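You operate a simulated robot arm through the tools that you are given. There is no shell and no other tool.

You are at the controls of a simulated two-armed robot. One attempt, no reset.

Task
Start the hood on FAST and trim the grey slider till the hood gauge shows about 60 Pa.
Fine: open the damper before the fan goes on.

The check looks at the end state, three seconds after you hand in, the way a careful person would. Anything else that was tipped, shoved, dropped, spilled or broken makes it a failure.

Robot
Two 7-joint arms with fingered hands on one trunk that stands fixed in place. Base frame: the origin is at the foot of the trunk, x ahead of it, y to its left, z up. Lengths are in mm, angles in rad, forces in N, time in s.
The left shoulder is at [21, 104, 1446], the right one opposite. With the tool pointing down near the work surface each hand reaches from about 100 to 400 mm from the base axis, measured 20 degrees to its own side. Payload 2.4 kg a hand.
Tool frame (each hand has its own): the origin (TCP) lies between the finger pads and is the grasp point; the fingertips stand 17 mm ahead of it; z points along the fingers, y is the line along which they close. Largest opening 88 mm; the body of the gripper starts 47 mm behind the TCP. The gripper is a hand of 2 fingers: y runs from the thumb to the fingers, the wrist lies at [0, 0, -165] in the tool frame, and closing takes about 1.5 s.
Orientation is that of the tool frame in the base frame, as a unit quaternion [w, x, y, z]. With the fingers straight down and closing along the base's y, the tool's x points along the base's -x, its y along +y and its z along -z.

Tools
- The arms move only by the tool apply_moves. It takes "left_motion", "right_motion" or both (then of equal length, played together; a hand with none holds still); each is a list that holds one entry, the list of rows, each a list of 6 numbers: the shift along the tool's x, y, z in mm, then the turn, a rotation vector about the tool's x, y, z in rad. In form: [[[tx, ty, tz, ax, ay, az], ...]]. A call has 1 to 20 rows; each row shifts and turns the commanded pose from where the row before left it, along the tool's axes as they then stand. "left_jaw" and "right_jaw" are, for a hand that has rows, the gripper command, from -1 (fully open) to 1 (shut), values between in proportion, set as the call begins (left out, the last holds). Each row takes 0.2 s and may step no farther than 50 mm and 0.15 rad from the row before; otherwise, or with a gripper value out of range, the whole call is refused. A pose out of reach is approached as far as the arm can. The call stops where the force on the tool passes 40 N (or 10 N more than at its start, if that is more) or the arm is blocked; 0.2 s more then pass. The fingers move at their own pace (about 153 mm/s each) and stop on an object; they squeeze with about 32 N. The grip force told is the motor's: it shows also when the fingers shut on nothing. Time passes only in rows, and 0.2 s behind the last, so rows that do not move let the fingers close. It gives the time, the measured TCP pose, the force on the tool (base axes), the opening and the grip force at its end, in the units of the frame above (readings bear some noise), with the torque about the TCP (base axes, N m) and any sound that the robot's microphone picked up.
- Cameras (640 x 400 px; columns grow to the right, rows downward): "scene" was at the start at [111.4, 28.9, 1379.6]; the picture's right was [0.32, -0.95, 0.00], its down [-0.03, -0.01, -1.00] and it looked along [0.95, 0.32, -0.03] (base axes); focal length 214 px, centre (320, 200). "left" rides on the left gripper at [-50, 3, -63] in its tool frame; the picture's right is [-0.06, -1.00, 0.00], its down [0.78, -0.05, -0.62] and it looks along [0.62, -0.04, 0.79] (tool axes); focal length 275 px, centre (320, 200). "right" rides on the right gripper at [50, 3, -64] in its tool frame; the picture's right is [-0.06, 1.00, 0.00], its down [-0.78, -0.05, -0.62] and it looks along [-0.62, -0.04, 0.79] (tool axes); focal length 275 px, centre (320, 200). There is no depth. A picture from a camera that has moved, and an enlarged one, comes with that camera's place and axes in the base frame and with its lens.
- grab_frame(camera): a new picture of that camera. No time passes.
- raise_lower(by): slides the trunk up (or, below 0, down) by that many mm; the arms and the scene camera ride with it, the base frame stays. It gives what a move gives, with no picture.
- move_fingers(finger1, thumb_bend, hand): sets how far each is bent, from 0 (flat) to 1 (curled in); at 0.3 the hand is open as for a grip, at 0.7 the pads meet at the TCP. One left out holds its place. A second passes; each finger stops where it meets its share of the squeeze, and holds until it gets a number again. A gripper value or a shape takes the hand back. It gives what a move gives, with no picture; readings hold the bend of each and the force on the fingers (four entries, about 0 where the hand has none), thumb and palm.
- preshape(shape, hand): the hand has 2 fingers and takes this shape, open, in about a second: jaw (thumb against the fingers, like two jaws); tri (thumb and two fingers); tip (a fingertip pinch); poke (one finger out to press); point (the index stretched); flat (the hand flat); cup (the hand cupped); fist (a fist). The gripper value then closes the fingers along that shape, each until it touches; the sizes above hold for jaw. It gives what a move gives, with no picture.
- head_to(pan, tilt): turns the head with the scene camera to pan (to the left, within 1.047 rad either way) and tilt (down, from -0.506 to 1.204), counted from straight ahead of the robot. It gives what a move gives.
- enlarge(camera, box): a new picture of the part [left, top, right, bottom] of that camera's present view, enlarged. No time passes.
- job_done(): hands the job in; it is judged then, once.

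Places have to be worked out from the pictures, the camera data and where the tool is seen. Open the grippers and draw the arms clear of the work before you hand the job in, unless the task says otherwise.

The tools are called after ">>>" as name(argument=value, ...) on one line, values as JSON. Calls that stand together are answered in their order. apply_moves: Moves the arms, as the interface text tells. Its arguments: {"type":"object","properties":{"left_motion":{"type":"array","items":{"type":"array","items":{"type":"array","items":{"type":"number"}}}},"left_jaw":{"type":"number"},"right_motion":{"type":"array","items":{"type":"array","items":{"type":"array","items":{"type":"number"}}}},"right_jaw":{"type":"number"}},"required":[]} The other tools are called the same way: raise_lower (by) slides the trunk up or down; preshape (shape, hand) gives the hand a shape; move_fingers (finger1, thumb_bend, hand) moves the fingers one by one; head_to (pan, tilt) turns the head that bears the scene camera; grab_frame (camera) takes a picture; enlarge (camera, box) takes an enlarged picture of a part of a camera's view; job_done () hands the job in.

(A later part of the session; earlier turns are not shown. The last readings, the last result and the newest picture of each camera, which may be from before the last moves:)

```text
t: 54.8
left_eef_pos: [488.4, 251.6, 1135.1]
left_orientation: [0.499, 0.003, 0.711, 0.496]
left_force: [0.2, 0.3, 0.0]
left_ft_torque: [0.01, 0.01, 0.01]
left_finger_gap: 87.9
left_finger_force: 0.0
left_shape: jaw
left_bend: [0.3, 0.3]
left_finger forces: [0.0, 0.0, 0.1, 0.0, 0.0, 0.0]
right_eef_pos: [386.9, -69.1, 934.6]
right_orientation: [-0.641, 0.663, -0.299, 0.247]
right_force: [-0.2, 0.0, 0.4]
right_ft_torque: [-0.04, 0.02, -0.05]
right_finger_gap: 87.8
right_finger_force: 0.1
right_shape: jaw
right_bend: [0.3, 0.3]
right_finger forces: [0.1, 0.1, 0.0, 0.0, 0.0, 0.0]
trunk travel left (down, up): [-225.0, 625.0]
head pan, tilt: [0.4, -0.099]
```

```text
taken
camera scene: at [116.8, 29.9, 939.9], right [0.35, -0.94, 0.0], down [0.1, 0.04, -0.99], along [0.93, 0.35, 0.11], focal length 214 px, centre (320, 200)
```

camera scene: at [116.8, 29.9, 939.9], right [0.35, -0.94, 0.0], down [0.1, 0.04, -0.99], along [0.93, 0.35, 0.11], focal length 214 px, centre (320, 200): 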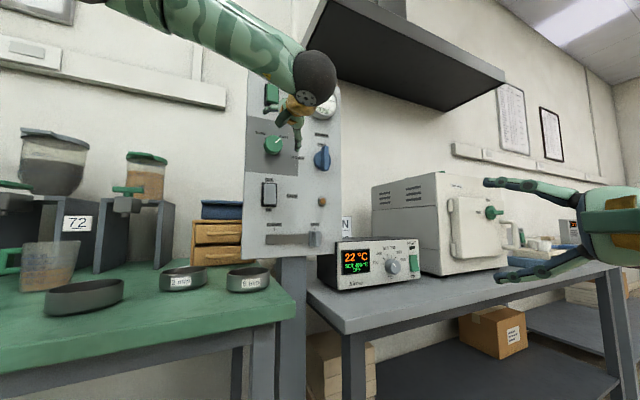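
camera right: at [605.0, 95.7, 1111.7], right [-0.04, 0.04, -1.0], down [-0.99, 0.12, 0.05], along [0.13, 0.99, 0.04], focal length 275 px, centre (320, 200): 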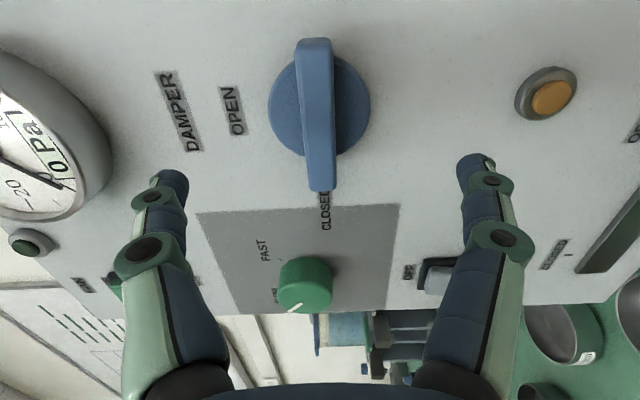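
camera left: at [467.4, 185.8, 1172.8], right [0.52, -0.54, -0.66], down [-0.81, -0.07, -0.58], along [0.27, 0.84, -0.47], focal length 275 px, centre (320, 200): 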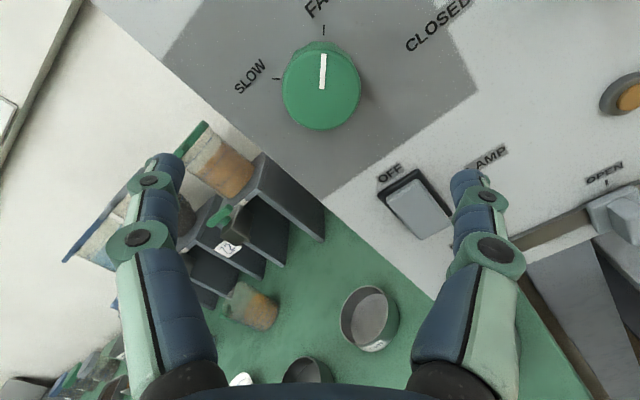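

The speed knob is at FAST. Next is the fan rocker (bottom half at z≈1256), so I'll raise the trunk 100 mm to stay comfortably in reach, then roll the hand back level and shut the fingers into a pusher.

>>> raise_lower(by=100)

>>> apply_moves(left_motion=[[[0, 0, 0, 0, 0, -0.1309], [0, 0, 0, 0, 0, -0.1309], [0, 0, 0, 0, 0, -0.1309], [0, 0, 0, 0, 0, -0.1309], [0, 0, 0, 0, 0, -0.1309], [0, 0, 0, 0, 0, -0.1309], [0, 0, 0, 0, 0, 0], [0, 0, 0, 0, 0, 0]]], left_jaw=1)

>>> grab_frame(camera="left")

>>> grab_frame(camera="scene")

```text
t: 56.1
left_eef_pos: [491.1, 253.7, 1233.9]
left_orientation: [0.499, 0.003, 0.711, 0.496]
left_force: [-1.0, 0.2, -0.4]
left_ft_torque: [0.0, -0.05, 0.01]
left_finger_gap: 87.9
left_finger_force: 0.1
left_shape: jaw
left_bend: [0.3, 0.3]
left_finger forces: [0.0, 0.0, 0.0, 0.0, 0.0, 0.1]
right_eef_pos: [388.1, -69.6, 1034.5]
right_orientation: [-0.641, 0.663, -0.299, 0.245]
right_force: [0.0, -0.2, 0.8]
right_ft_torque: [0.0, 0.02, 0.03]
right_finger_gap: 87.9
right_finger_force: 0.1
right_shape: jaw
right_bend: [0.3, 0.3]
right_finger forces: [0.0, 0.0, 0.0, 0.0, 0.1, 0.0]
trunk travel left (down, up): [-325.0, 525.0]
head pan, tilt: [0.4, -0.099]
```

```text
t: 57.9
left_eef_pos: [490.2, 251.8, 1234.4]
left_orientation: [0.651, -0.269, 0.658, 0.266]
left_force: [-0.6, -0.9, -0.2]
left_ft_torque: [0.01, 0.0, 0.01]
left_finger_gap: 0.0
left_finger_force: 32.4
left_shape: jaw
left_bend: [0.64, 0.72]
left_finger forces: [0.0, 0.1, 0.0, 0.0, 0.1, 0.0]
right_eef_pos: [386.9, -68.6, 1034.9]
right_orientation: [-0.641, 0.663, -0.3, 0.245]
right_force: [0.9, -0.1, 0.2]
right_ft_torque: [-0.01, -0.04, -0.02]
right_finger_gap: 87.8
right_finger_force: 0.1
right_shape: jaw
right_bend: [0.3, 0.3]
right_finger forces: [0.1, 0.0, 0.0, 0.0, 0.0, 0.0]
trunk travel left (down, up): [-325.0, 525.0]
head pan, tilt: [0.4, -0.099]
```

```text
taken
camera left: at [443.1, 211.5, 1285.5], right [0.7, -0.71, 0.06], down [-0.41, -0.47, -0.78], along [0.58, 0.52, -0.63], focal length 275 px, centre (320, 200)
```

left: 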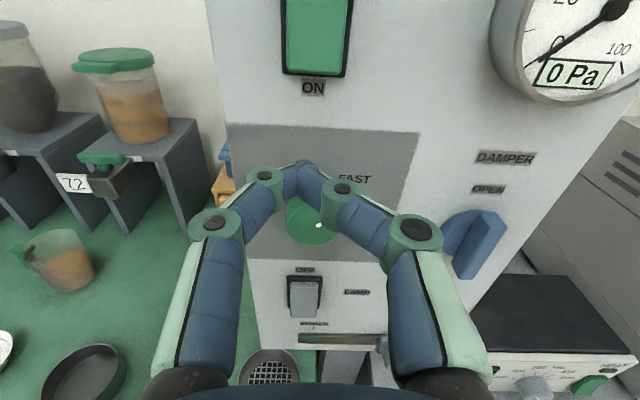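

```text
taken
camera scene: at [110.2, 31.2, 1044.5], right [0.38, -0.93, 0.0], down [0.15, 0.06, -0.99], along [0.91, 0.37, 0.16], focal length 214 px, centre (320, 200)
```

scene: 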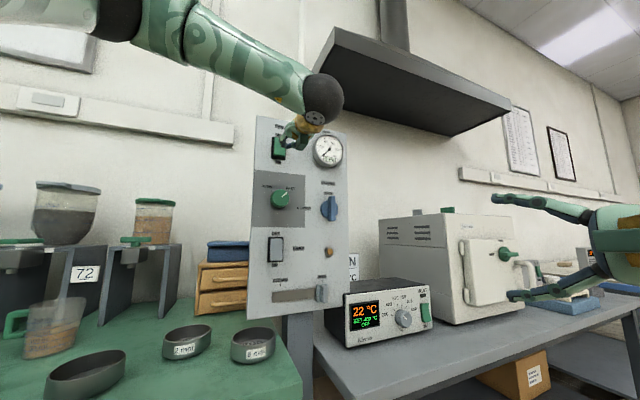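

The gauge reads 0 Pa, and the rocker's lower end is at z≈1245–1254, u≈61. I'll bring the fingertips to just in front of its ON half.

>>> apply_moves(left_motion=[[[-10, 1.5, 10, 0, 0, 0], [-10, 1.6, 24, 0, 0, 0], [0, 0, 25, 0, 0, 0], [0, 0, 22, 0, 0, 0]]])

>>> grab_frame(camera="left")

>>> enlarge(camera="scene", box=[240, 100, 360, 220])

```text
t: 58.9
left_eef_pos: [547.4, 309.9, 1255.3]
left_orientation: [0.651, -0.268, 0.658, 0.267]
left_force: [0.3, -1.1, -0.9]
left_ft_torque: [0.0, 0.02, 0.0]
left_finger_gap: 0.0
left_finger_force: 31.7
left_shape: jaw
left_bend: [0.65, 0.72]
left_finger forces: [0.1, 0.1, 0.0, 0.0, 0.0, 0.0]
right_eef_pos: [386.0, -69.4, 1035.1]
right_orientation: [-0.641, 0.663, -0.299, 0.246]
right_force: [-0.2, 0.6, -0.3]
right_ft_torque: [0.02, 0.0, 0.04]
right_finger_gap: 88.0
right_finger_force: 0.0
right_shape: jaw
right_bend: [0.3, 0.3]
right_finger forces: [0.0, 0.0, 0.1, 0.0, 0.0, 0.0]
trunk travel left (down, up): [-325.0, 525.0]
head pan, tilt: [0.4, -0.099]
```

```text
taken
camera left: at [500.0, 269.7, 1305.5], right [0.7, -0.71, 0.06], down [-0.41, -0.47, -0.78], along [0.58, 0.52, -0.63], focal length 275 px, centre (320, 200)
```

left: 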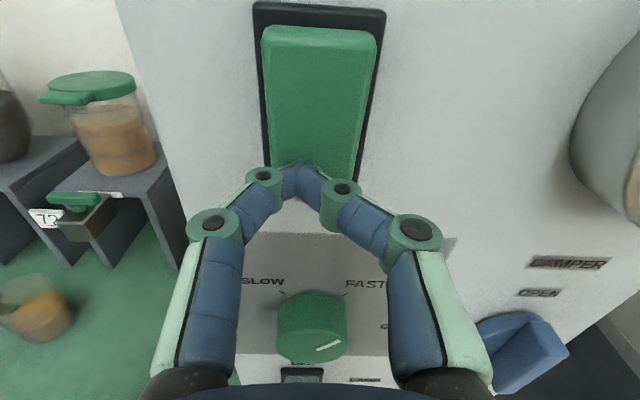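

```text
3.33 times, centred on (300, 160) of scene
camera zoom: at [110.9, 31.5, 1042.3], right [0.38, -0.93, 0.0], down [0.12, 0.05, -0.99], along [0.92, 0.37, 0.13], focal length 715 px, centre (387, 333)
```

zoom: 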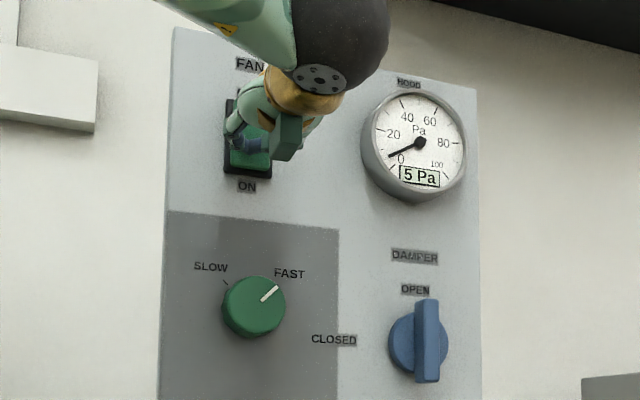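

The gauge now reads 5 Pa, so the rocker may already have tipped at first touch. I'll wait briefly and look again.

>>> apply_moves(left_motion=[[[0, 0, 0, 0, 0, 0], [0, 0, 0, 0, 0, 0], [0, 0, 0, 0, 0, 0], [0, 0, 0, 0, 0, 0], [0, 0, 0, 0, 0, 0]]])

>>> enlarge(camera="scene", box=[240, 100, 360, 220])

>>> enlarge(camera="left", box=[230, 0, 410, 220])

```text
t: 60.1
left_eef_pos: [547.7, 311.9, 1254.1]
left_orientation: [0.65, -0.269, 0.658, 0.268]
left_force: [-0.3, 0.3, -0.1]
left_ft_torque: [-0.01, 0.0, -0.02]
left_finger_gap: 0.0
left_finger_force: 32.1
left_shape: jaw
left_bend: [0.65, 0.72]
left_finger forces: [0.0, 0.1, 0.0, 0.1, 0.0, 0.0]
right_eef_pos: [387.3, -70.1, 1034.8]
right_orientation: [-0.641, 0.663, -0.299, 0.246]
right_force: [1.0, 0.4, 0.2]
right_ft_torque: [0.0, 0.01, 0.0]
right_finger_gap: 87.9
right_finger_force: 0.2
right_shape: jaw
right_bend: [0.3, 0.3]
right_finger forces: [0.0, 0.1, 0.0, 0.0, 0.1, 0.1]
trunk travel left (down, up): [-325.0, 525.0]
head pan, tilt: [0.4, -0.099]
```

```text
3.33 times, centred on (300, 160) of scene
camera zoom: at [111.2, 31.0, 1042.5], right [0.37, -0.93, 0.0], down [0.13, 0.05, -0.99], along [0.92, 0.37, 0.14], focal length 715 px, centre (387, 333)
```

zoom: 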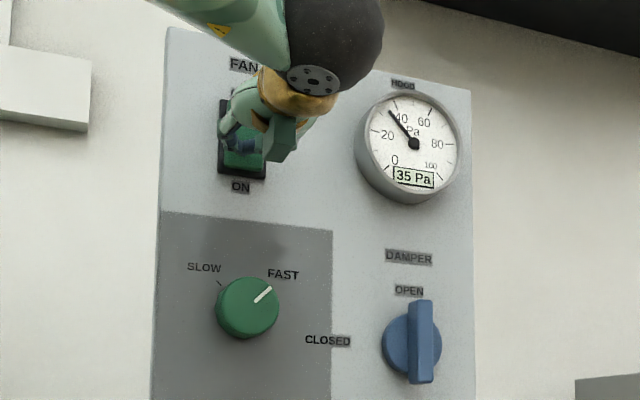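

```text
1.82 times, centred on (320, 110) of left
camera zoom: at [500.1, 269.8, 1305.2], right [0.7, -0.71, 0.06], down [-0.41, -0.47, -0.78], along [0.58, 0.52, -0.63], focal length 500 px, centre (320, 364)
```

zoom: 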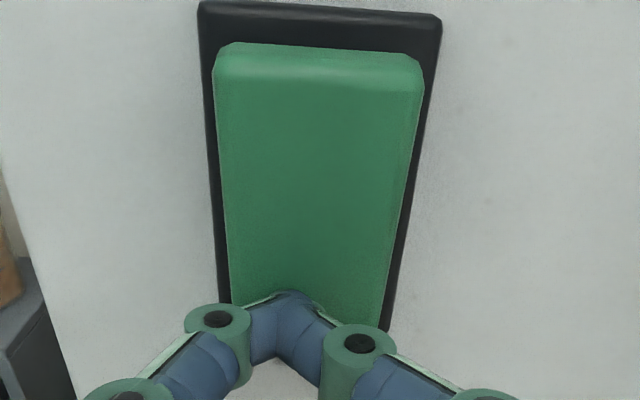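

The fan is running: the rocker's top now stands proud and the gauge has climbed to 35 Pa. I'll back the hand off and let the gauge settle.

>>> apply_moves(left_motion=[[[0, 0, -30, 0, 0, 0], [0, 0, -35, 0, 0, 0], [0, 0, -35, 0, 0, 0], [0, 0, 0, 0, 0, 0], [0, 0, 0, 0, 0, 0], [0, 0, 0, 0, 0, 0], [0, 0, 0, 0, 0, 0], [0, 0, 0, 0, 0, 0], [0, 0, 0, 0, 0, 0], [0, 0, 0, 0, 0, 0], [0, 0, 0, 0, 0, 0], [0, 0, 0, 0, 0, 0], [0, 0, 0, 0, 0, 0]]])

>>> grab_frame(camera="scene")

>>> enlarge(camera="scene", box=[240, 100, 360, 220])

```text
t: 62.9
left_eef_pos: [472.3, 239.3, 1258.7]
left_orientation: [0.652, -0.268, 0.657, 0.267]
left_force: [-0.7, -0.3, -0.3]
left_ft_torque: [0.01, -0.02, 0.01]
left_finger_gap: 0.0
left_finger_force: 32.1
left_shape: jaw
left_bend: [0.65, 0.72]
left_finger forces: [0.0, 0.0, 0.0, 0.1, 0.1, 0.1]
right_eef_pos: [385.8, -69.1, 1035.8]
right_orientation: [-0.641, 0.662, -0.299, 0.246]
right_force: [0.8, -0.2, -0.8]
right_ft_torque: [0.01, -0.03, -0.02]
right_finger_gap: 87.7
right_finger_force: 0.1
right_shape: jaw
right_bend: [0.3, 0.3]
right_finger forces: [0.1, 0.1, 0.1, 0.1, 0.1, 0.0]
trunk travel left (down, up): [-325.0, 525.0]
head pan, tilt: [0.4, -0.099]
```

```text
taken
camera scene: at [112.3, 30.7, 1040.3], right [0.36, -0.93, 0.0], down [0.1, 0.04, -0.99], along [0.93, 0.36, 0.11], focal length 214 px, centre (320, 200)
```

scene: 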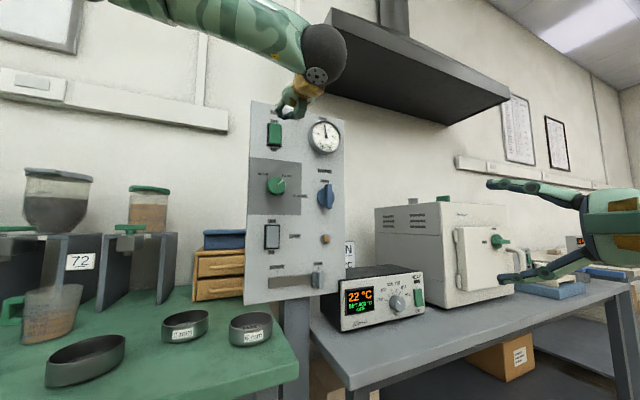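

```text
3.33 times, centred on (300, 160) of scene
camera zoom: at [112.3, 30.7, 1040.3], right [0.36, -0.93, 0.0], down [0.1, 0.04, -0.99], along [0.93, 0.36, 0.11], focal length 715 px, centre (387, 333)
```

zoom: 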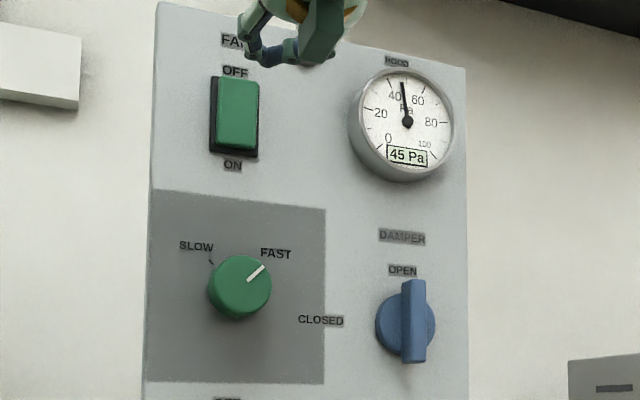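

The gauge shows 45 Pa and seems nearly settled with the slider fully OPEN. To reach the slider (z≈890) the trunk must go down about 300 mm, so first I'll raise the right hand 200 mm to keep it high and clear.

>>> apply_moves(right_motion=[[[0, -40, 0, 0, 0, 0], [0, -40, 0, 0, 0, 0], [0, -40, 0, 0, 0, 0], [0, -40, 0, 0, 0, 0], [0, -40, 0, 0, 0, 0]]])

>>> grab_frame(camera="scene")

>>> enlarge(camera="scene", box=[290, 110, 350, 160])

```text
t: 64.1
left_eef_pos: [473.3, 239.2, 1259.4]
left_orientation: [0.651, -0.269, 0.658, 0.267]
left_force: [0.2, -0.8, 0.1]
left_ft_torque: [0.01, -0.03, 0.01]
left_finger_gap: 0.1
left_finger_force: 32.0
left_shape: jaw
left_bend: [0.65, 0.72]
left_finger forces: [0.0, 0.0, 0.0, 0.0, 0.1, 0.0]
right_eef_pos: [404.1, -70.8, 1234.7]
right_orientation: [-0.641, 0.663, -0.298, 0.247]
right_force: [-0.1, -0.5, -0.4]
right_ft_torque: [-0.02, 0.01, 0.02]
right_finger_gap: 87.7
right_finger_force: 0.1
right_shape: jaw
right_bend: [0.3, 0.3]
right_finger forces: [0.0, 0.0, 0.0, 0.1, 0.0, 0.0]
trunk travel left (down, up): [-325.0, 525.0]
head pan, tilt: [0.4, -0.099]
```

```text
taken
camera scene: at [112.4, 30.8, 1040.3], right [0.36, -0.93, 0.0], down [0.1, 0.04, -0.99], along [0.93, 0.36, 0.11], focal length 214 px, centre (320, 200)
```

scene: 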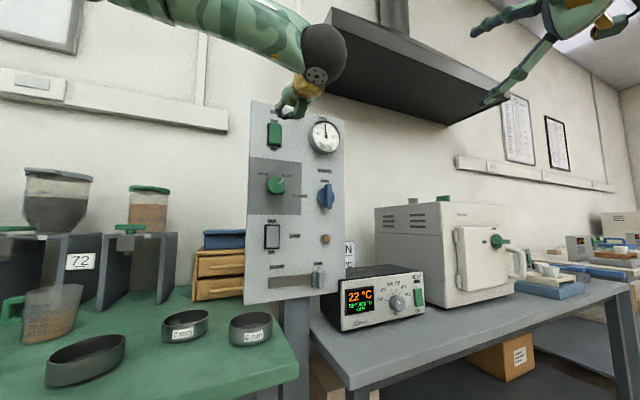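

```text
8.00 times, centred on (320, 135) of scene
camera zoom: at [112.4, 30.8, 1040.3], right [0.36, -0.93, 0.0], down [0.1, 0.04, -0.99], along [0.93, 0.36, 0.11], focal length 1716 px, centre (320, 720)
```

zoom: 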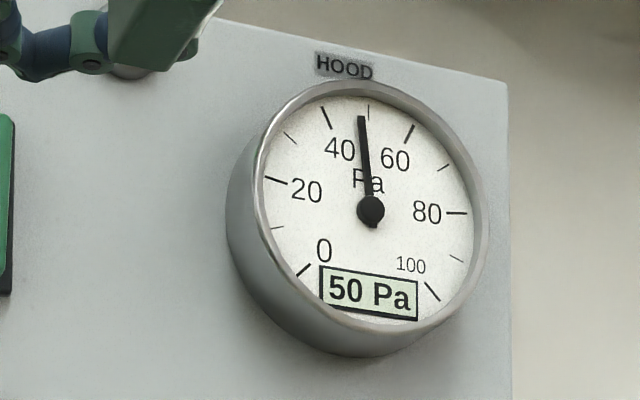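

It now reads 50 Pa in its 5-Pa display steps, with the needle just under 50. I'll lower the trunk 300 mm and find the slider with the left camera.

>>> raise_lower(by=-300)

>>> grab_frame(camera="left")

>>> grab_frame(camera="scene")

>>> grab_frame(camera="right")

```text
t: 67.1
left_eef_pos: [475.5, 241.8, 955.5]
left_orientation: [0.65, -0.269, 0.658, 0.267]
left_force: [0.3, 0.2, 0.0]
left_ft_torque: [0.0, 0.02, -0.01]
left_finger_gap: 0.0
left_finger_force: 31.8
left_shape: jaw
left_bend: [0.65, 0.72]
left_finger forces: [0.1, 0.0, 0.0, 0.0, 0.0, 0.0]
right_eef_pos: [403.3, -69.5, 935.0]
right_orientation: [-0.641, 0.663, -0.298, 0.247]
right_force: [0.4, 0.3, 0.6]
right_ft_torque: [0.01, 0.0, 0.0]
right_finger_gap: 87.8
right_finger_force: 0.0
right_shape: jaw
right_bend: [0.3, 0.3]
right_finger forces: [0.0, 0.0, 0.0, 0.1, 0.0, 0.1]
trunk travel left (down, up): [-25.0, 825.0]
head pan, tilt: [0.4, -0.099]
```

```text
taken
camera left: at [427.8, 200.4, 1005.6], right [0.7, -0.71, 0.06], down [-0.41, -0.47, -0.78], along [0.58, 0.52, -0.63], focal length 275 px, centre (320, 200)
```

left: 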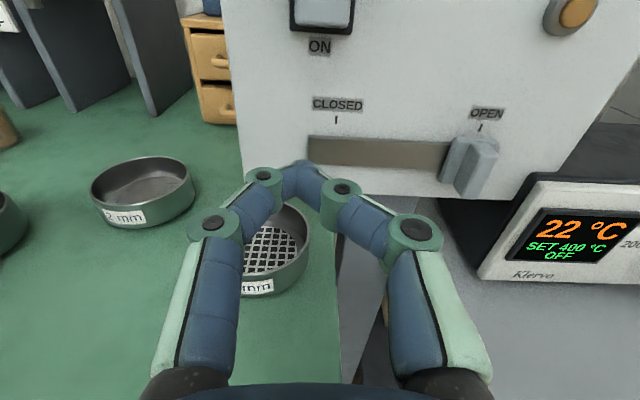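

```text
taken
camera scene: at [128.2, 29.1, 743.2], right [0.34, -0.94, 0.0], down [0.08, 0.03, -1.0], along [0.94, 0.34, 0.09], focal length 214 px, centre (320, 200)
```

scene: 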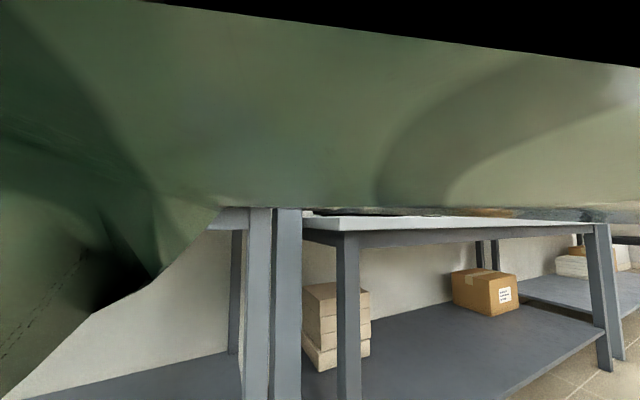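

```text
taken
camera right: at [392.7, -148.2, 932.9], right [-0.12, 0.04, -0.99], down [-0.98, 0.12, 0.13], along [0.13, 0.99, 0.03], focal length 275 px, centre (320, 200)
```

right: 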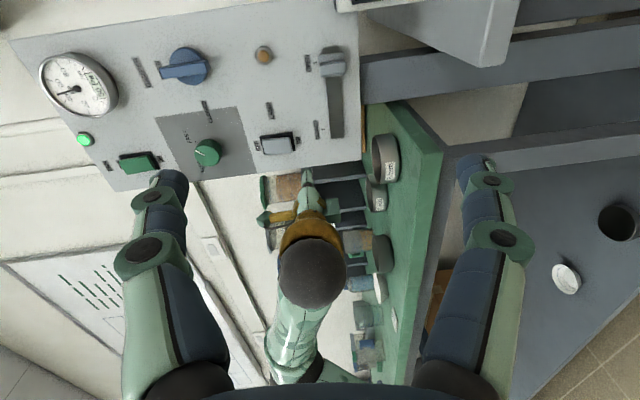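

The right hand's camera happens to see the whole panel, with the gauge and a lit green pilot light, so I'll use it as my gauge monitor. I'll enlarge it along with the slider view from the left camera.

>>> enlarge(camera="right", box=[30, 45, 130, 125])

>>> enlarge(camera="left", box=[290, 80, 540, 220])

>>> enlarge(camera="right", box=[250, 20, 400, 160])

```text
5.00 times, centred on (80, 85) of right
camera zoom: at [392.7, -148.2, 932.9], right [-0.12, 0.04, -0.99], down [-0.98, 0.12, 0.13], along [0.13, 0.99, 0.03], focal length 1376 px, centre (1520, 775)
```

zoom: 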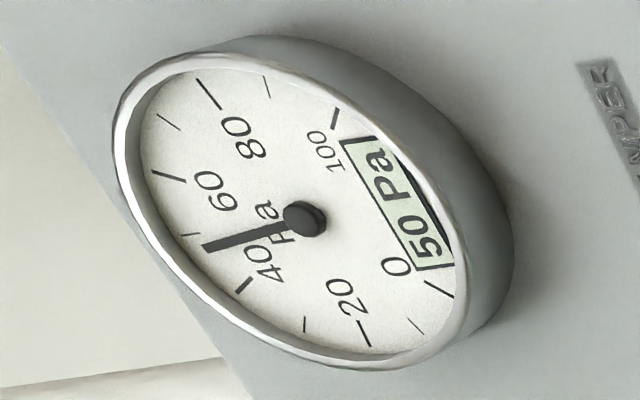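

```text
2.56 times, centred on (415, 150) of left
camera zoom: at [427.8, 200.4, 1005.6], right [0.7, -0.71, 0.06], down [-0.41, -0.47, -0.78], along [0.58, 0.52, -0.63], focal length 705 px, centre (77, 328)
```

zoom: 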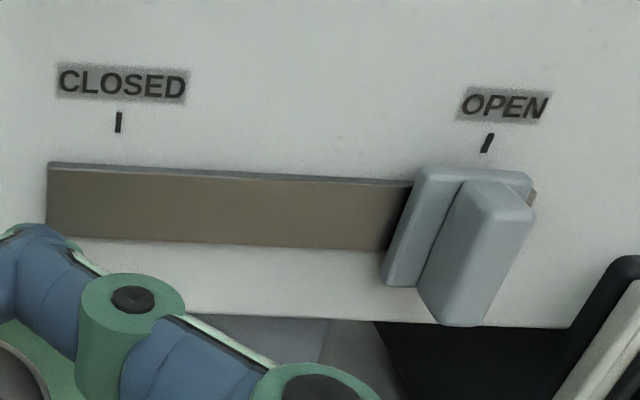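

```text
2.86 times, centred on (325, 90) of right
camera zoom: at [392.7, -148.2, 932.9], right [-0.12, 0.04, -0.99], down [-0.98, 0.12, 0.13], along [0.13, 0.99, 0.03], focal length 786 px, centre (306, 514)
```

zoom: 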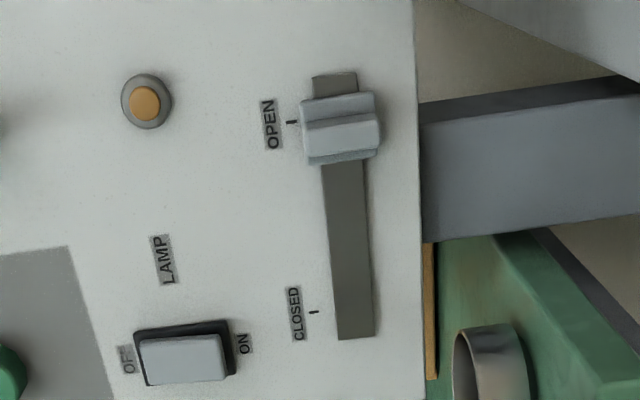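

The needle sits at about 48 Pa. The slider's grip fin is at u≈184.5, z≈897, about 14 mm wide and reaching 29 mm out from the panel. I'll yaw to about 35° for reach, open the fingers to about 53 mm and move to a standoff in front of it.

>>> apply_moves(left_motion=[[[0, 0, 0, 0.0875, 0, 0], [0, 0, 0, 0.0875, 0, 0], [14.6, -27.6, 18.5, 0, 0, 0], [14.6, -27.6, 18.5, 0, 0, 0], [14.6, -27.6, 18.5, 0, 0, 0], [14.6, -27.6, 18.5, 0, 0, 0]]], left_jaw=-0.2)

>>> grab_frame(camera="left")

>>> grab_frame(camera="right")

```text
t: 68.5
left_eef_pos: [600.2, 193.3, 894.0]
left_orientation: [0.671, -0.211, 0.679, 0.209]
left_force: [-0.1, 1.1, -0.6]
left_ft_torque: [0.01, 0.0, 0.0]
left_finger_gap: 52.3
left_finger_force: 0.2
left_shape: jaw
left_bend: [0.71, 0.71]
left_finger forces: [0.0, 0.0, 0.0, 0.1, 0.0, 0.0]
right_eef_pos: [402.0, -68.5, 934.9]
right_orientation: [-0.641, 0.663, -0.299, 0.245]
right_force: [-0.2, 0.4, -0.1]
right_ft_torque: [0.05, -0.01, -0.02]
right_finger_gap: 87.6
right_finger_force: 0.2
right_shape: jaw
right_bend: [0.3, 0.3]
right_finger forces: [0.0, 0.1, 0.0, 0.0, 0.1, 0.0]
trunk travel left (down, up): [-25.0, 825.0]
head pan, tilt: [0.4, -0.099]
```

```text
taken
camera left: at [546.4, 160.8, 944.5], right [0.57, -0.82, 0.06], down [-0.49, -0.4, -0.78], along [0.66, 0.41, -0.63], focal length 275 px, centre (320, 200)
```

left: 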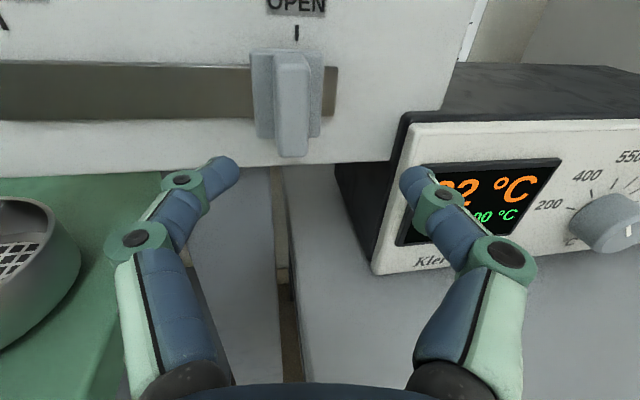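

```text
taken
camera right: at [392.6, -148.0, 933.0], right [-0.12, 0.04, -0.99], down [-0.98, 0.12, 0.13], along [0.13, 0.99, 0.03], focal length 275 px, centre (320, 200)
```

right: 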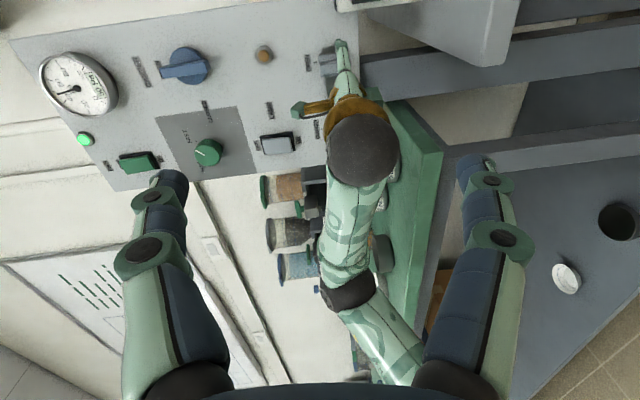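

The fin is in view between the fingers' lanes, slightly left of the tool axis. I'll advance two-thirds of the way along the panel normal with a small correction, then check.

>>> apply_moves(left_motion=[[[-1.5, 3.9, 16.6, 0, 0, 0], [-1.5, 3.9, 16.6, 0, 0, 0]]])

>>> grab_frame(camera="left")

```text
t: 69.1
left_eef_pos: [622.8, 219.6, 897.1]
left_orientation: [0.672, -0.21, 0.679, 0.209]
left_force: [-0.2, 0.0, 0.0]
left_ft_torque: [0.02, 0.05, 0.0]
left_finger_gap: 52.6
left_finger_force: 0.0
left_shape: jaw
left_bend: [0.71, 0.71]
left_finger forces: [0.0, 0.1, 0.1, 0.0, 0.0, 0.1]
right_eef_pos: [403.3, -69.0, 935.2]
right_orientation: [-0.641, 0.663, -0.299, 0.246]
right_force: [-0.1, -0.2, 0.0]
right_ft_torque: [-0.01, 0.03, 0.0]
right_finger_gap: 88.0
right_finger_force: 0.1
right_shape: jaw
right_bend: [0.3, 0.3]
right_finger forces: [0.0, 0.1, 0.0, 0.0, 0.1, 0.1]
trunk travel left (down, up): [-25.0, 825.0]
head pan, tilt: [0.4, -0.099]
```

```text
taken
camera left: at [568.6, 186.7, 948.1], right [0.57, -0.82, 0.06], down [-0.49, -0.39, -0.78], along [0.66, 0.41, -0.63], focal length 275 px, centre (320, 200)
```

left: 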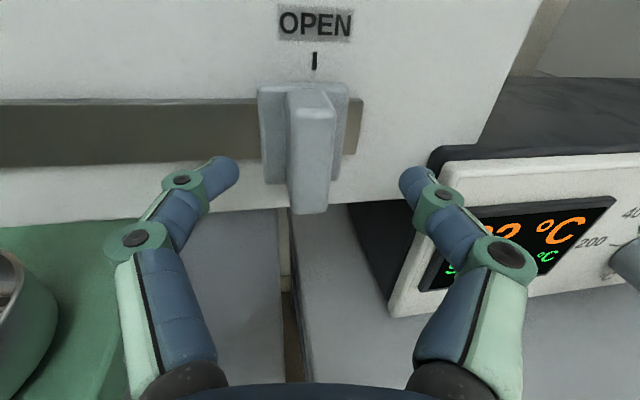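

The fin is centred between the fingertips. I'll advance the last 16 mm and close on it.

>>> apply_moves(left_motion=[[[0, 1.4, 8.1, 0, 0, 0], [0, 1.4, 8.1, 0, 0, 0]]])

>>> apply_moves(left_motion=[[[0, 0, 0, 0, 0, 0], [0, 0, 0, 0, 0, 0], [0, 0, 0, 0, 0, 0], [0, 0, 0, 0, 0, 0]]], left_jaw=0.85)

>>> grab_frame(camera="left")

>>> enlarge(camera="right", box=[30, 45, 130, 125])

```text
t: 69.7
left_eef_pos: [633.5, 229.8, 899.5]
left_orientation: [0.672, -0.212, 0.678, 0.21]
left_force: [0.1, 0.0, 0.0]
left_ft_torque: [0.01, 0.0, -0.02]
left_finger_gap: 52.5
left_finger_force: 0.0
left_shape: jaw
left_bend: [0.71, 0.71]
left_finger forces: [0.1, 0.0, 0.1, 0.2, 0.1, 0.0]
right_eef_pos: [403.5, -69.4, 934.6]
right_orientation: [-0.642, 0.662, -0.3, 0.245]
right_force: [0.8, 0.1, -0.7]
right_ft_torque: [-0.01, -0.01, 0.02]
right_finger_gap: 87.8
right_finger_force: 0.0
right_shape: jaw
right_bend: [0.3, 0.3]
right_finger forces: [0.0, 0.0, 0.1, 0.1, 0.0, 0.0]
trunk travel left (down, up): [-25.0, 825.0]
head pan, tilt: [0.4, -0.099]
```

```text
t: 70.7
left_eef_pos: [634.9, 230.7, 897.5]
left_orientation: [0.672, -0.211, 0.679, 0.208]
left_force: [-0.4, 1.8, 3.7]
left_ft_torque: [0.03, 0.01, 0.24]
left_finger_gap: 16.9
left_finger_force: 32.0
left_shape: jaw
left_bend: [0.74, 0.7]
left_finger forces: [28.0, 0.0, 0.0, 0.0, 25.7, 0.0]
right_eef_pos: [403.3, -69.4, 934.7]
right_orientation: [-0.641, 0.662, -0.3, 0.246]
right_force: [-0.2, -0.2, -0.1]
right_ft_torque: [-0.02, 0.02, 0.0]
right_finger_gap: 88.1
right_finger_force: 0.0
right_shape: jaw
right_bend: [0.3, 0.3]
right_finger forces: [0.0, 0.0, 0.0, 0.0, 0.1, 0.0]
trunk travel left (down, up): [-25.0, 825.0]
head pan, tilt: [0.4, -0.099]
```

```text
taken
camera left: at [579.5, 198.1, 949.1], right [0.57, -0.82, 0.06], down [-0.49, -0.4, -0.78], along [0.66, 0.41, -0.62], focal length 275 px, centre (320, 200)
```

left: 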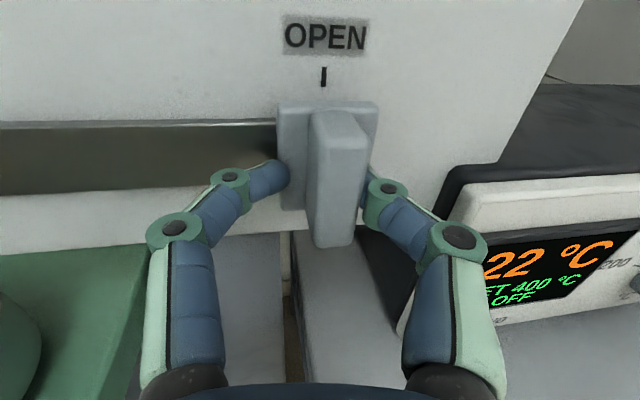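

```text
5.00 times, centred on (80, 85) of right
camera zoom: at [392.6, -148.0, 932.9], right [-0.12, 0.04, -0.99], down [-0.98, 0.12, 0.13], along [0.13, 0.99, 0.03], focal length 1376 px, centre (1520, 775)
```

zoom: 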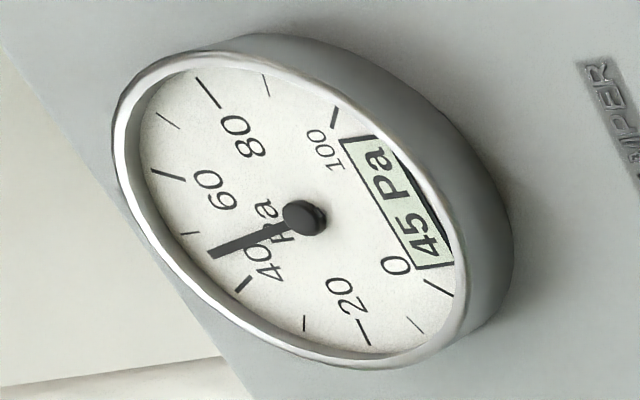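

The fin is gripped, and the reading dipped slightly as the fin got centred (nudged toward OPEN), so moving toward CLOSED should raise it. I'll slide 15 mm left, wait and read the gauge.

>>> apply_moves(left_motion=[[[0, 4.93, -0.86, 0, 0, 0], [0, 4.93, -0.86, 0, 0, 0], [0, 4.93, -0.86, 0, 0, 0], [0, 0, 0, 0, 0, 0], [0, 0, 0, 0, 0, 0], [0, 0, 0, 0, 0, 0], [0, 0, 0, 0, 0, 0], [0, 0, 0, 0, 0, 0], [0, 0, 0, 0, 0, 0], [0, 0, 0, 0, 0, 0], [0, 0, 0, 0, 0, 0], [0, 0, 0, 0, 0, 0], [0, 0, 0, 0, 0, 0], [0, 0, 0, 0, 0, 0], [0, 0, 0, 0, 0, 0]]])

>>> enlarge(camera="right", box=[30, 45, 130, 125])

>>> grab_frame(camera="left")

```text
t: 73.9
left_eef_pos: [620.7, 240.6, 897.3]
left_orientation: [0.672, -0.212, 0.678, 0.21]
left_force: [8.6, 9.0, 5.1]
left_ft_torque: [-0.01, -0.07, 0.23]
left_finger_gap: 17.0
left_finger_force: 31.6
left_shape: jaw
left_bend: [0.74, 0.7]
left_finger forces: [25.0, 0.0, 0.1, 0.0, 24.7, 0.0]
right_eef_pos: [403.7, -68.9, 934.5]
right_orientation: [-0.64, 0.663, -0.3, 0.246]
right_force: [-0.3, -0.2, -0.2]
right_ft_torque: [0.01, 0.04, 0.0]
right_finger_gap: 87.8
right_finger_force: 0.0
right_shape: jaw
right_bend: [0.3, 0.3]
right_finger forces: [0.1, 0.0, 0.1, 0.0, 0.0, 0.0]
trunk travel left (down, up): [-25.0, 825.0]
head pan, tilt: [0.4, -0.099]
```

```text
5.00 times, centred on (80, 85) of right
camera zoom: at [393.4, -147.4, 932.6], right [-0.12, 0.04, -0.99], down [-0.98, 0.12, 0.13], along [0.13, 0.99, 0.03], focal length 1376 px, centre (1520, 775)
```

zoom: 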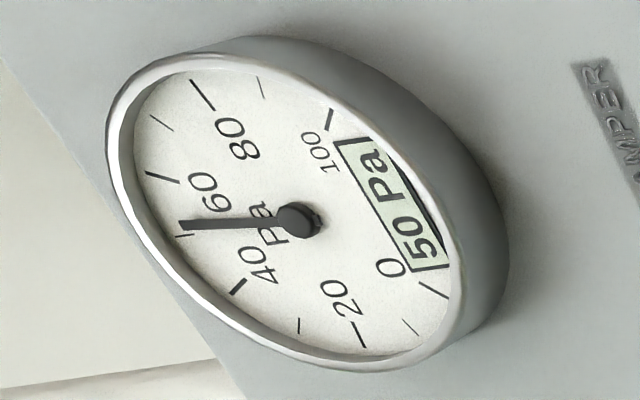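

```text
taken
camera left: at [568.0, 208.0, 948.6], right [0.57, -0.82, 0.06], down [-0.49, -0.4, -0.78], along [0.66, 0.41, -0.63], focal length 275 px, centre (320, 200)
```

left: 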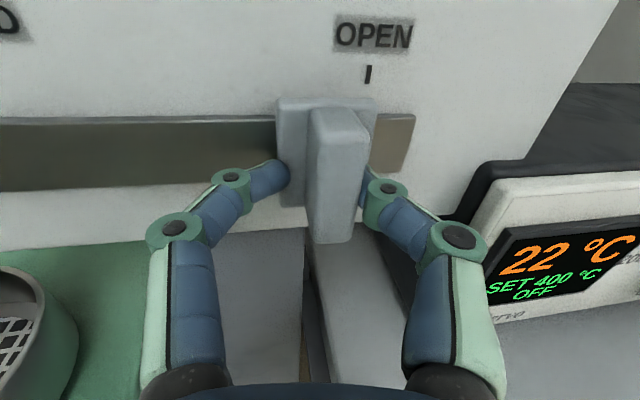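

The needle rose from about 46 to about 52 Pa for 15 mm. I'll slide another 12 mm left, easing in slightly toward the panel, and let it settle.

>>> apply_moves(left_motion=[[[0, 4.0, -0.2, 0, 0, 0], [0, 4.0, -0.2, 0, 0, 0], [0, 4.0, -0.2, 0, 0, 0], [0, 0, 0, 0, 0, 0], [0, 0, 0, 0, 0, 0], [0, 0, 0, 0, 0, 0], [0, 0, 0, 0, 0, 0], [0, 0, 0, 0, 0, 0], [0, 0, 0, 0, 0, 0], [0, 0, 0, 0, 0, 0], [0, 0, 0, 0, 0, 0], [0, 0, 0, 0, 0, 0], [0, 0, 0, 0, 0, 0], [0, 0, 0, 0, 0, 0], [0, 0, 0, 0, 0, 0], [0, 0, 0, 0, 0, 0], [0, 0, 0, 0, 0, 0], [0, 0, 0, 0, 0, 0]]])

>>> enlarge(camera="right", box=[30, 45, 130, 125])

>>> grab_frame(camera="left")

```text
t: 77.7
left_eef_pos: [616.6, 248.0, 898.5]
left_orientation: [0.672, -0.211, 0.678, 0.21]
left_force: [-2.8, -2.9, -7.2]
left_ft_torque: [-0.2, 0.0, 0.27]
left_finger_gap: 17.9
left_finger_force: 31.6
left_shape: jaw
left_bend: [0.76, 0.7]
left_finger forces: [28.4, 0.0, 0.1, 0.0, 27.4, 0.0]
right_eef_pos: [403.7, -69.4, 936.0]
right_orientation: [-0.641, 0.662, -0.299, 0.246]
right_force: [-0.6, 0.3, 0.2]
right_ft_torque: [0.01, 0.01, -0.01]
right_finger_gap: 88.1
right_finger_force: 0.0
right_shape: jaw
right_bend: [0.3, 0.3]
right_finger forces: [0.1, 0.1, 0.0, 0.0, 0.0, 0.0]
trunk travel left (down, up): [-25.0, 825.0]
head pan, tilt: [0.4, -0.099]
```

```text
5.00 times, centred on (80, 85) of right
camera zoom: at [393.1, -148.2, 932.5], right [-0.12, 0.04, -0.99], down [-0.98, 0.12, 0.13], along [0.13, 0.99, 0.03], focal length 1376 px, centre (1520, 775)
```

zoom: 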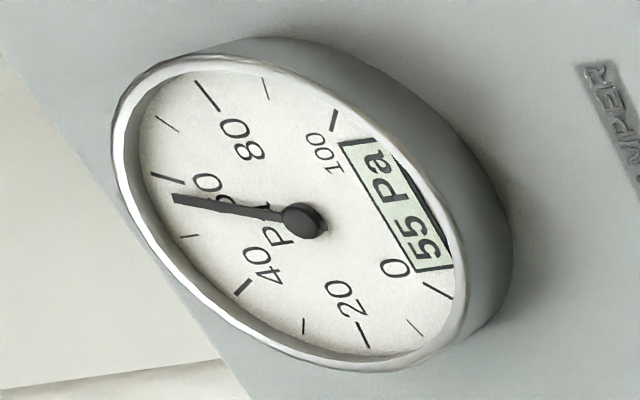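

```text
taken
camera left: at [561.6, 216.5, 948.8], right [0.57, -0.82, 0.06], down [-0.49, -0.4, -0.78], along [0.66, 0.41, -0.63], focal length 275 px, centre (320, 200)
```

left: 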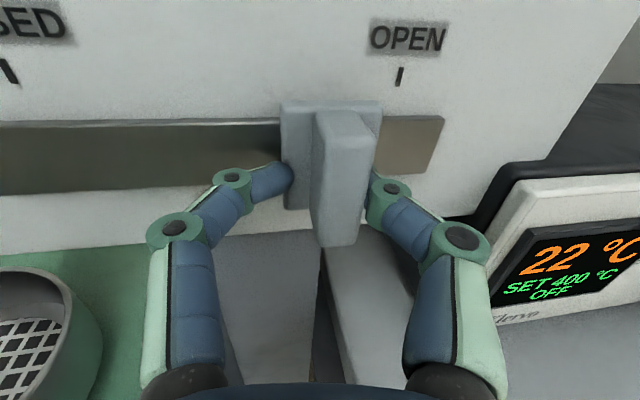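

The needle is at about 57 Pa (display 55). I'll slide about 6.5 mm more to the left and wait.

>>> apply_moves(left_motion=[[[0, 3.2, -0.56, 0, 0, 0], [0, 3.2, -0.56, 0, 0, 0], [0, 0, 0, 0, 0, 0], [0, 0, 0, 0, 0, 0], [0, 0, 0, 0, 0, 0], [0, 0, 0, 0, 0, 0], [0, 0, 0, 0, 0, 0], [0, 0, 0, 0, 0, 0], [0, 0, 0, 0, 0, 0], [0, 0, 0, 0, 0, 0], [0, 0, 0, 0, 0, 0], [0, 0, 0, 0, 0, 0], [0, 0, 0, 0, 0, 0], [0, 0, 0, 0, 0, 0], [0, 0, 0, 0, 0, 0], [0, 0, 0, 0, 0, 0], [0, 0, 0, 0, 0, 0], [0, 0, 0, 0, 0, 0]]])

>>> enlarge(camera="right", box=[30, 45, 130, 125])

```text
t: 81.5
left_eef_pos: [610.6, 254.5, 898.2]
left_orientation: [0.672, -0.211, 0.678, 0.209]
left_force: [0.6, 0.9, -5.7]
left_ft_torque: [-0.16, 0.03, 0.24]
left_finger_gap: 18.2
left_finger_force: 31.7
left_shape: jaw
left_bend: [0.76, 0.7]
left_finger forces: [27.1, 0.0, 0.0, 0.0, 26.5, 0.1]
right_eef_pos: [403.4, -69.0, 933.8]
right_orientation: [-0.641, 0.663, -0.299, 0.246]
right_force: [0.3, 0.7, -1.2]
right_ft_torque: [-0.01, -0.02, 0.0]
right_finger_gap: 88.1
right_finger_force: 0.0
right_shape: jaw
right_bend: [0.3, 0.3]
right_finger forces: [0.0, 0.0, 0.1, 0.0, 0.0, 0.0]
trunk travel left (down, up): [-25.0, 825.0]
head pan, tilt: [0.4, -0.099]
```

```text
5.00 times, centred on (80, 85) of right
camera zoom: at [393.2, -147.9, 932.5], right [-0.12, 0.04, -0.99], down [-0.98, 0.12, 0.13], along [0.13, 0.99, 0.03], focal length 1376 px, centre (1520, 775)
```

zoom: 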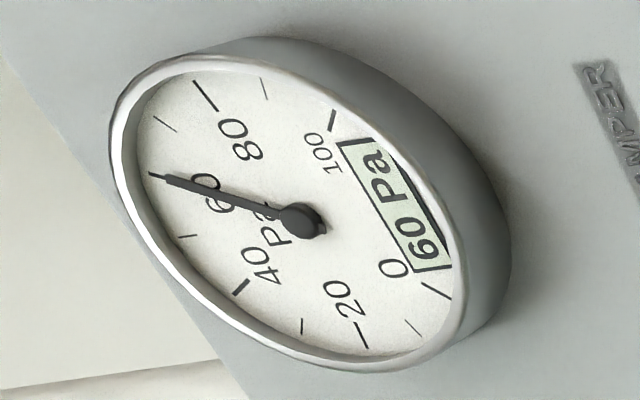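

The gauge shows 60 Pa with the needle on the 60 tick. I'll open the fingers, back straight out along the panel normal and re-check.

>>> apply_moves(left_motion=[[[0, 0, 0, 0, 0, 0], [0, 0, 0, 0, 0, 0], [0, 0, 0, 0, 0, 0], [0, 0, 0, 0, 0, 0]]], left_jaw=-0.2)

>>> grab_frame(camera="left")

>>> enlarge(camera="right", box=[30, 45, 130, 125])

```text
t: 82.5
left_eef_pos: [610.5, 253.7, 898.7]
left_orientation: [0.671, -0.211, 0.679, 0.209]
left_force: [-0.1, -0.8, -0.6]
left_ft_torque: [0.02, 0.0, -0.02]
left_finger_gap: 52.2
left_finger_force: 0.2
left_shape: jaw
left_bend: [0.71, 0.71]
left_finger forces: [0.0, 0.0, 0.1, 0.0, 0.0, 0.0]
right_eef_pos: [403.7, -70.0, 935.0]
right_orientation: [-0.641, 0.663, -0.299, 0.246]
right_force: [0.5, 0.5, -0.6]
right_ft_torque: [0.01, 0.01, -0.01]
right_finger_gap: 88.2
right_finger_force: 0.1
right_shape: jaw
right_bend: [0.3, 0.3]
right_finger forces: [0.1, 0.0, 0.0, 0.0, 0.0, 0.0]
trunk travel left (down, up): [-25.0, 825.0]
head pan, tilt: [0.4, -0.099]
```

```text
taken
camera left: at [556.0, 221.2, 949.3], right [0.57, -0.82, 0.06], down [-0.49, -0.4, -0.78], along [0.66, 0.41, -0.63], focal length 275 px, centre (320, 200)
```

left: 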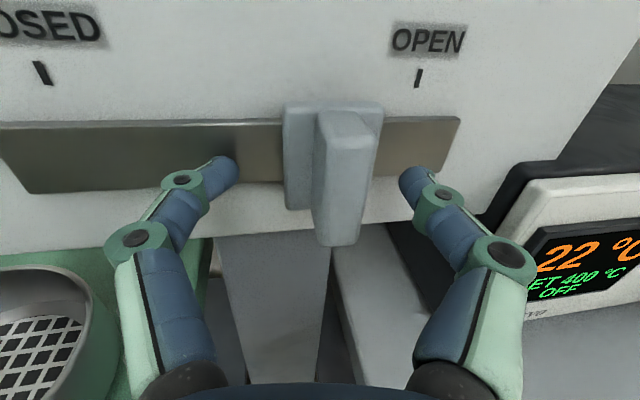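

```text
5.00 times, centred on (80, 85) of right
camera zoom: at [392.9, -148.1, 932.7], right [-0.12, 0.04, -0.99], down [-0.98, 0.12, 0.13], along [0.13, 0.99, 0.03], focal length 1376 px, centre (1520, 775)
```

zoom: 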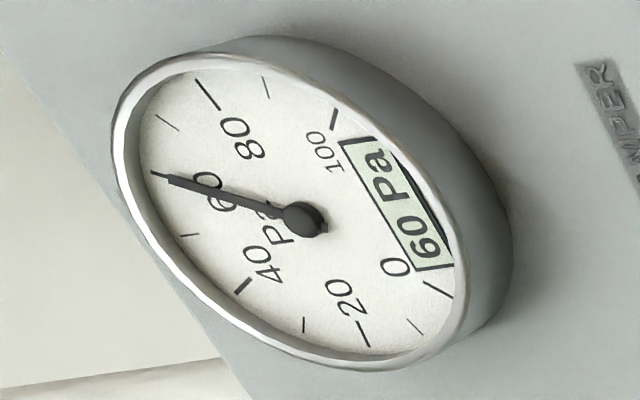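

Released with no shift; the gauge holds at 60. Now I'll draw the left hand straight back from the panel.

>>> apply_moves(left_motion=[[[0, -5.2, -29.6, 0, 0, 0], [0, -5.2, -29.6, 0, 0, 0], [0, -5.2, -29.6, 0, 0, 0], [0, 0, -30, 0, 0, 0], [0, 0, -30, 0, 0, 0], [0, 0, 0, 0, 0, 0], [0, 0, 0, 0, 0, 0]]], left_jaw=-1)

>>> grab_frame(camera="left")

>>> grab_frame(camera="right")

>>> enlarge(camera="right", box=[30, 45, 130, 125])

```text
t: 84.1
left_eef_pos: [494.2, 155.6, 902.3]
left_orientation: [0.671, -0.212, 0.679, 0.209]
left_force: [-0.1, -0.5, -0.6]
left_ft_torque: [-0.02, -0.01, 0.01]
left_finger_gap: 88.0
left_finger_force: 0.0
left_shape: jaw
left_bend: [0.3, 0.3]
left_finger forces: [0.1, 0.1, 0.0, 0.1, 0.0, 0.0]
right_eef_pos: [403.2, -69.5, 935.5]
right_orientation: [-0.641, 0.662, -0.299, 0.246]
right_force: [-0.8, 0.4, 0.1]
right_ft_torque: [-0.02, -0.03, 0.03]
right_finger_gap: 88.0
right_finger_force: 0.0
right_shape: jaw
right_bend: [0.3, 0.3]
right_finger forces: [0.1, 0.0, 0.0, 0.1, 0.0, 0.0]
trunk travel left (down, up): [-25.0, 825.0]
head pan, tilt: [0.4, -0.099]
```

```text
taken
camera left: at [440.8, 123.1, 951.8], right [0.57, -0.82, 0.06], down [-0.49, -0.4, -0.78], along [0.66, 0.41, -0.63], focal length 275 px, centre (320, 200)
```

left: 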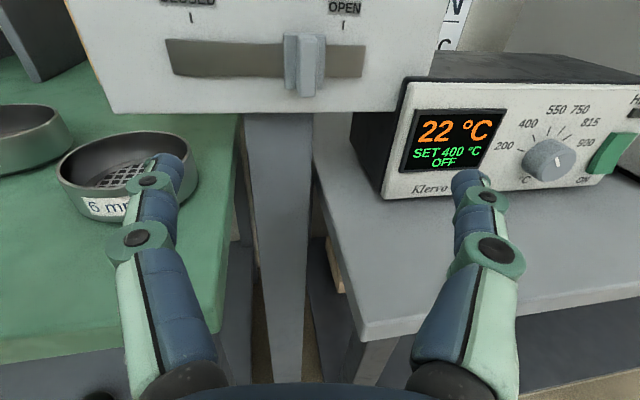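

```text
taken
camera right: at [392.9, -148.1, 932.7], right [-0.12, 0.04, -0.99], down [-0.98, 0.12, 0.13], along [0.13, 0.99, 0.03], focal length 275 px, centre (320, 200)
```

right: 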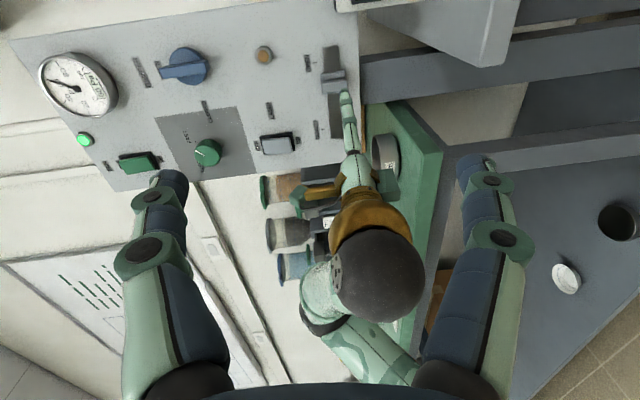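

```text
5.00 times, centred on (80, 85) of right
camera zoom: at [392.9, -148.1, 932.7], right [-0.12, 0.04, -0.99], down [-0.98, 0.12, 0.13], along [0.13, 0.99, 0.03], focal length 1376 px, centre (1520, 775)
```

zoom: 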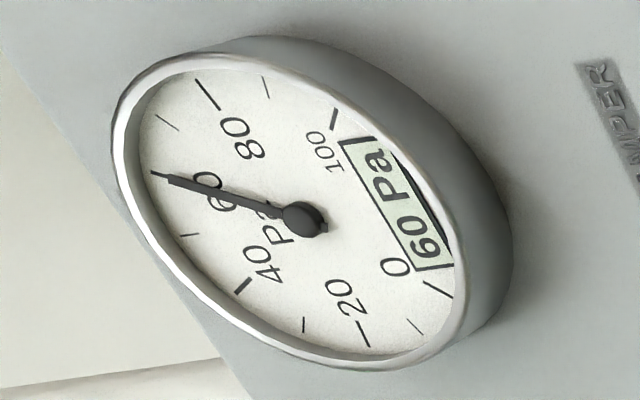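

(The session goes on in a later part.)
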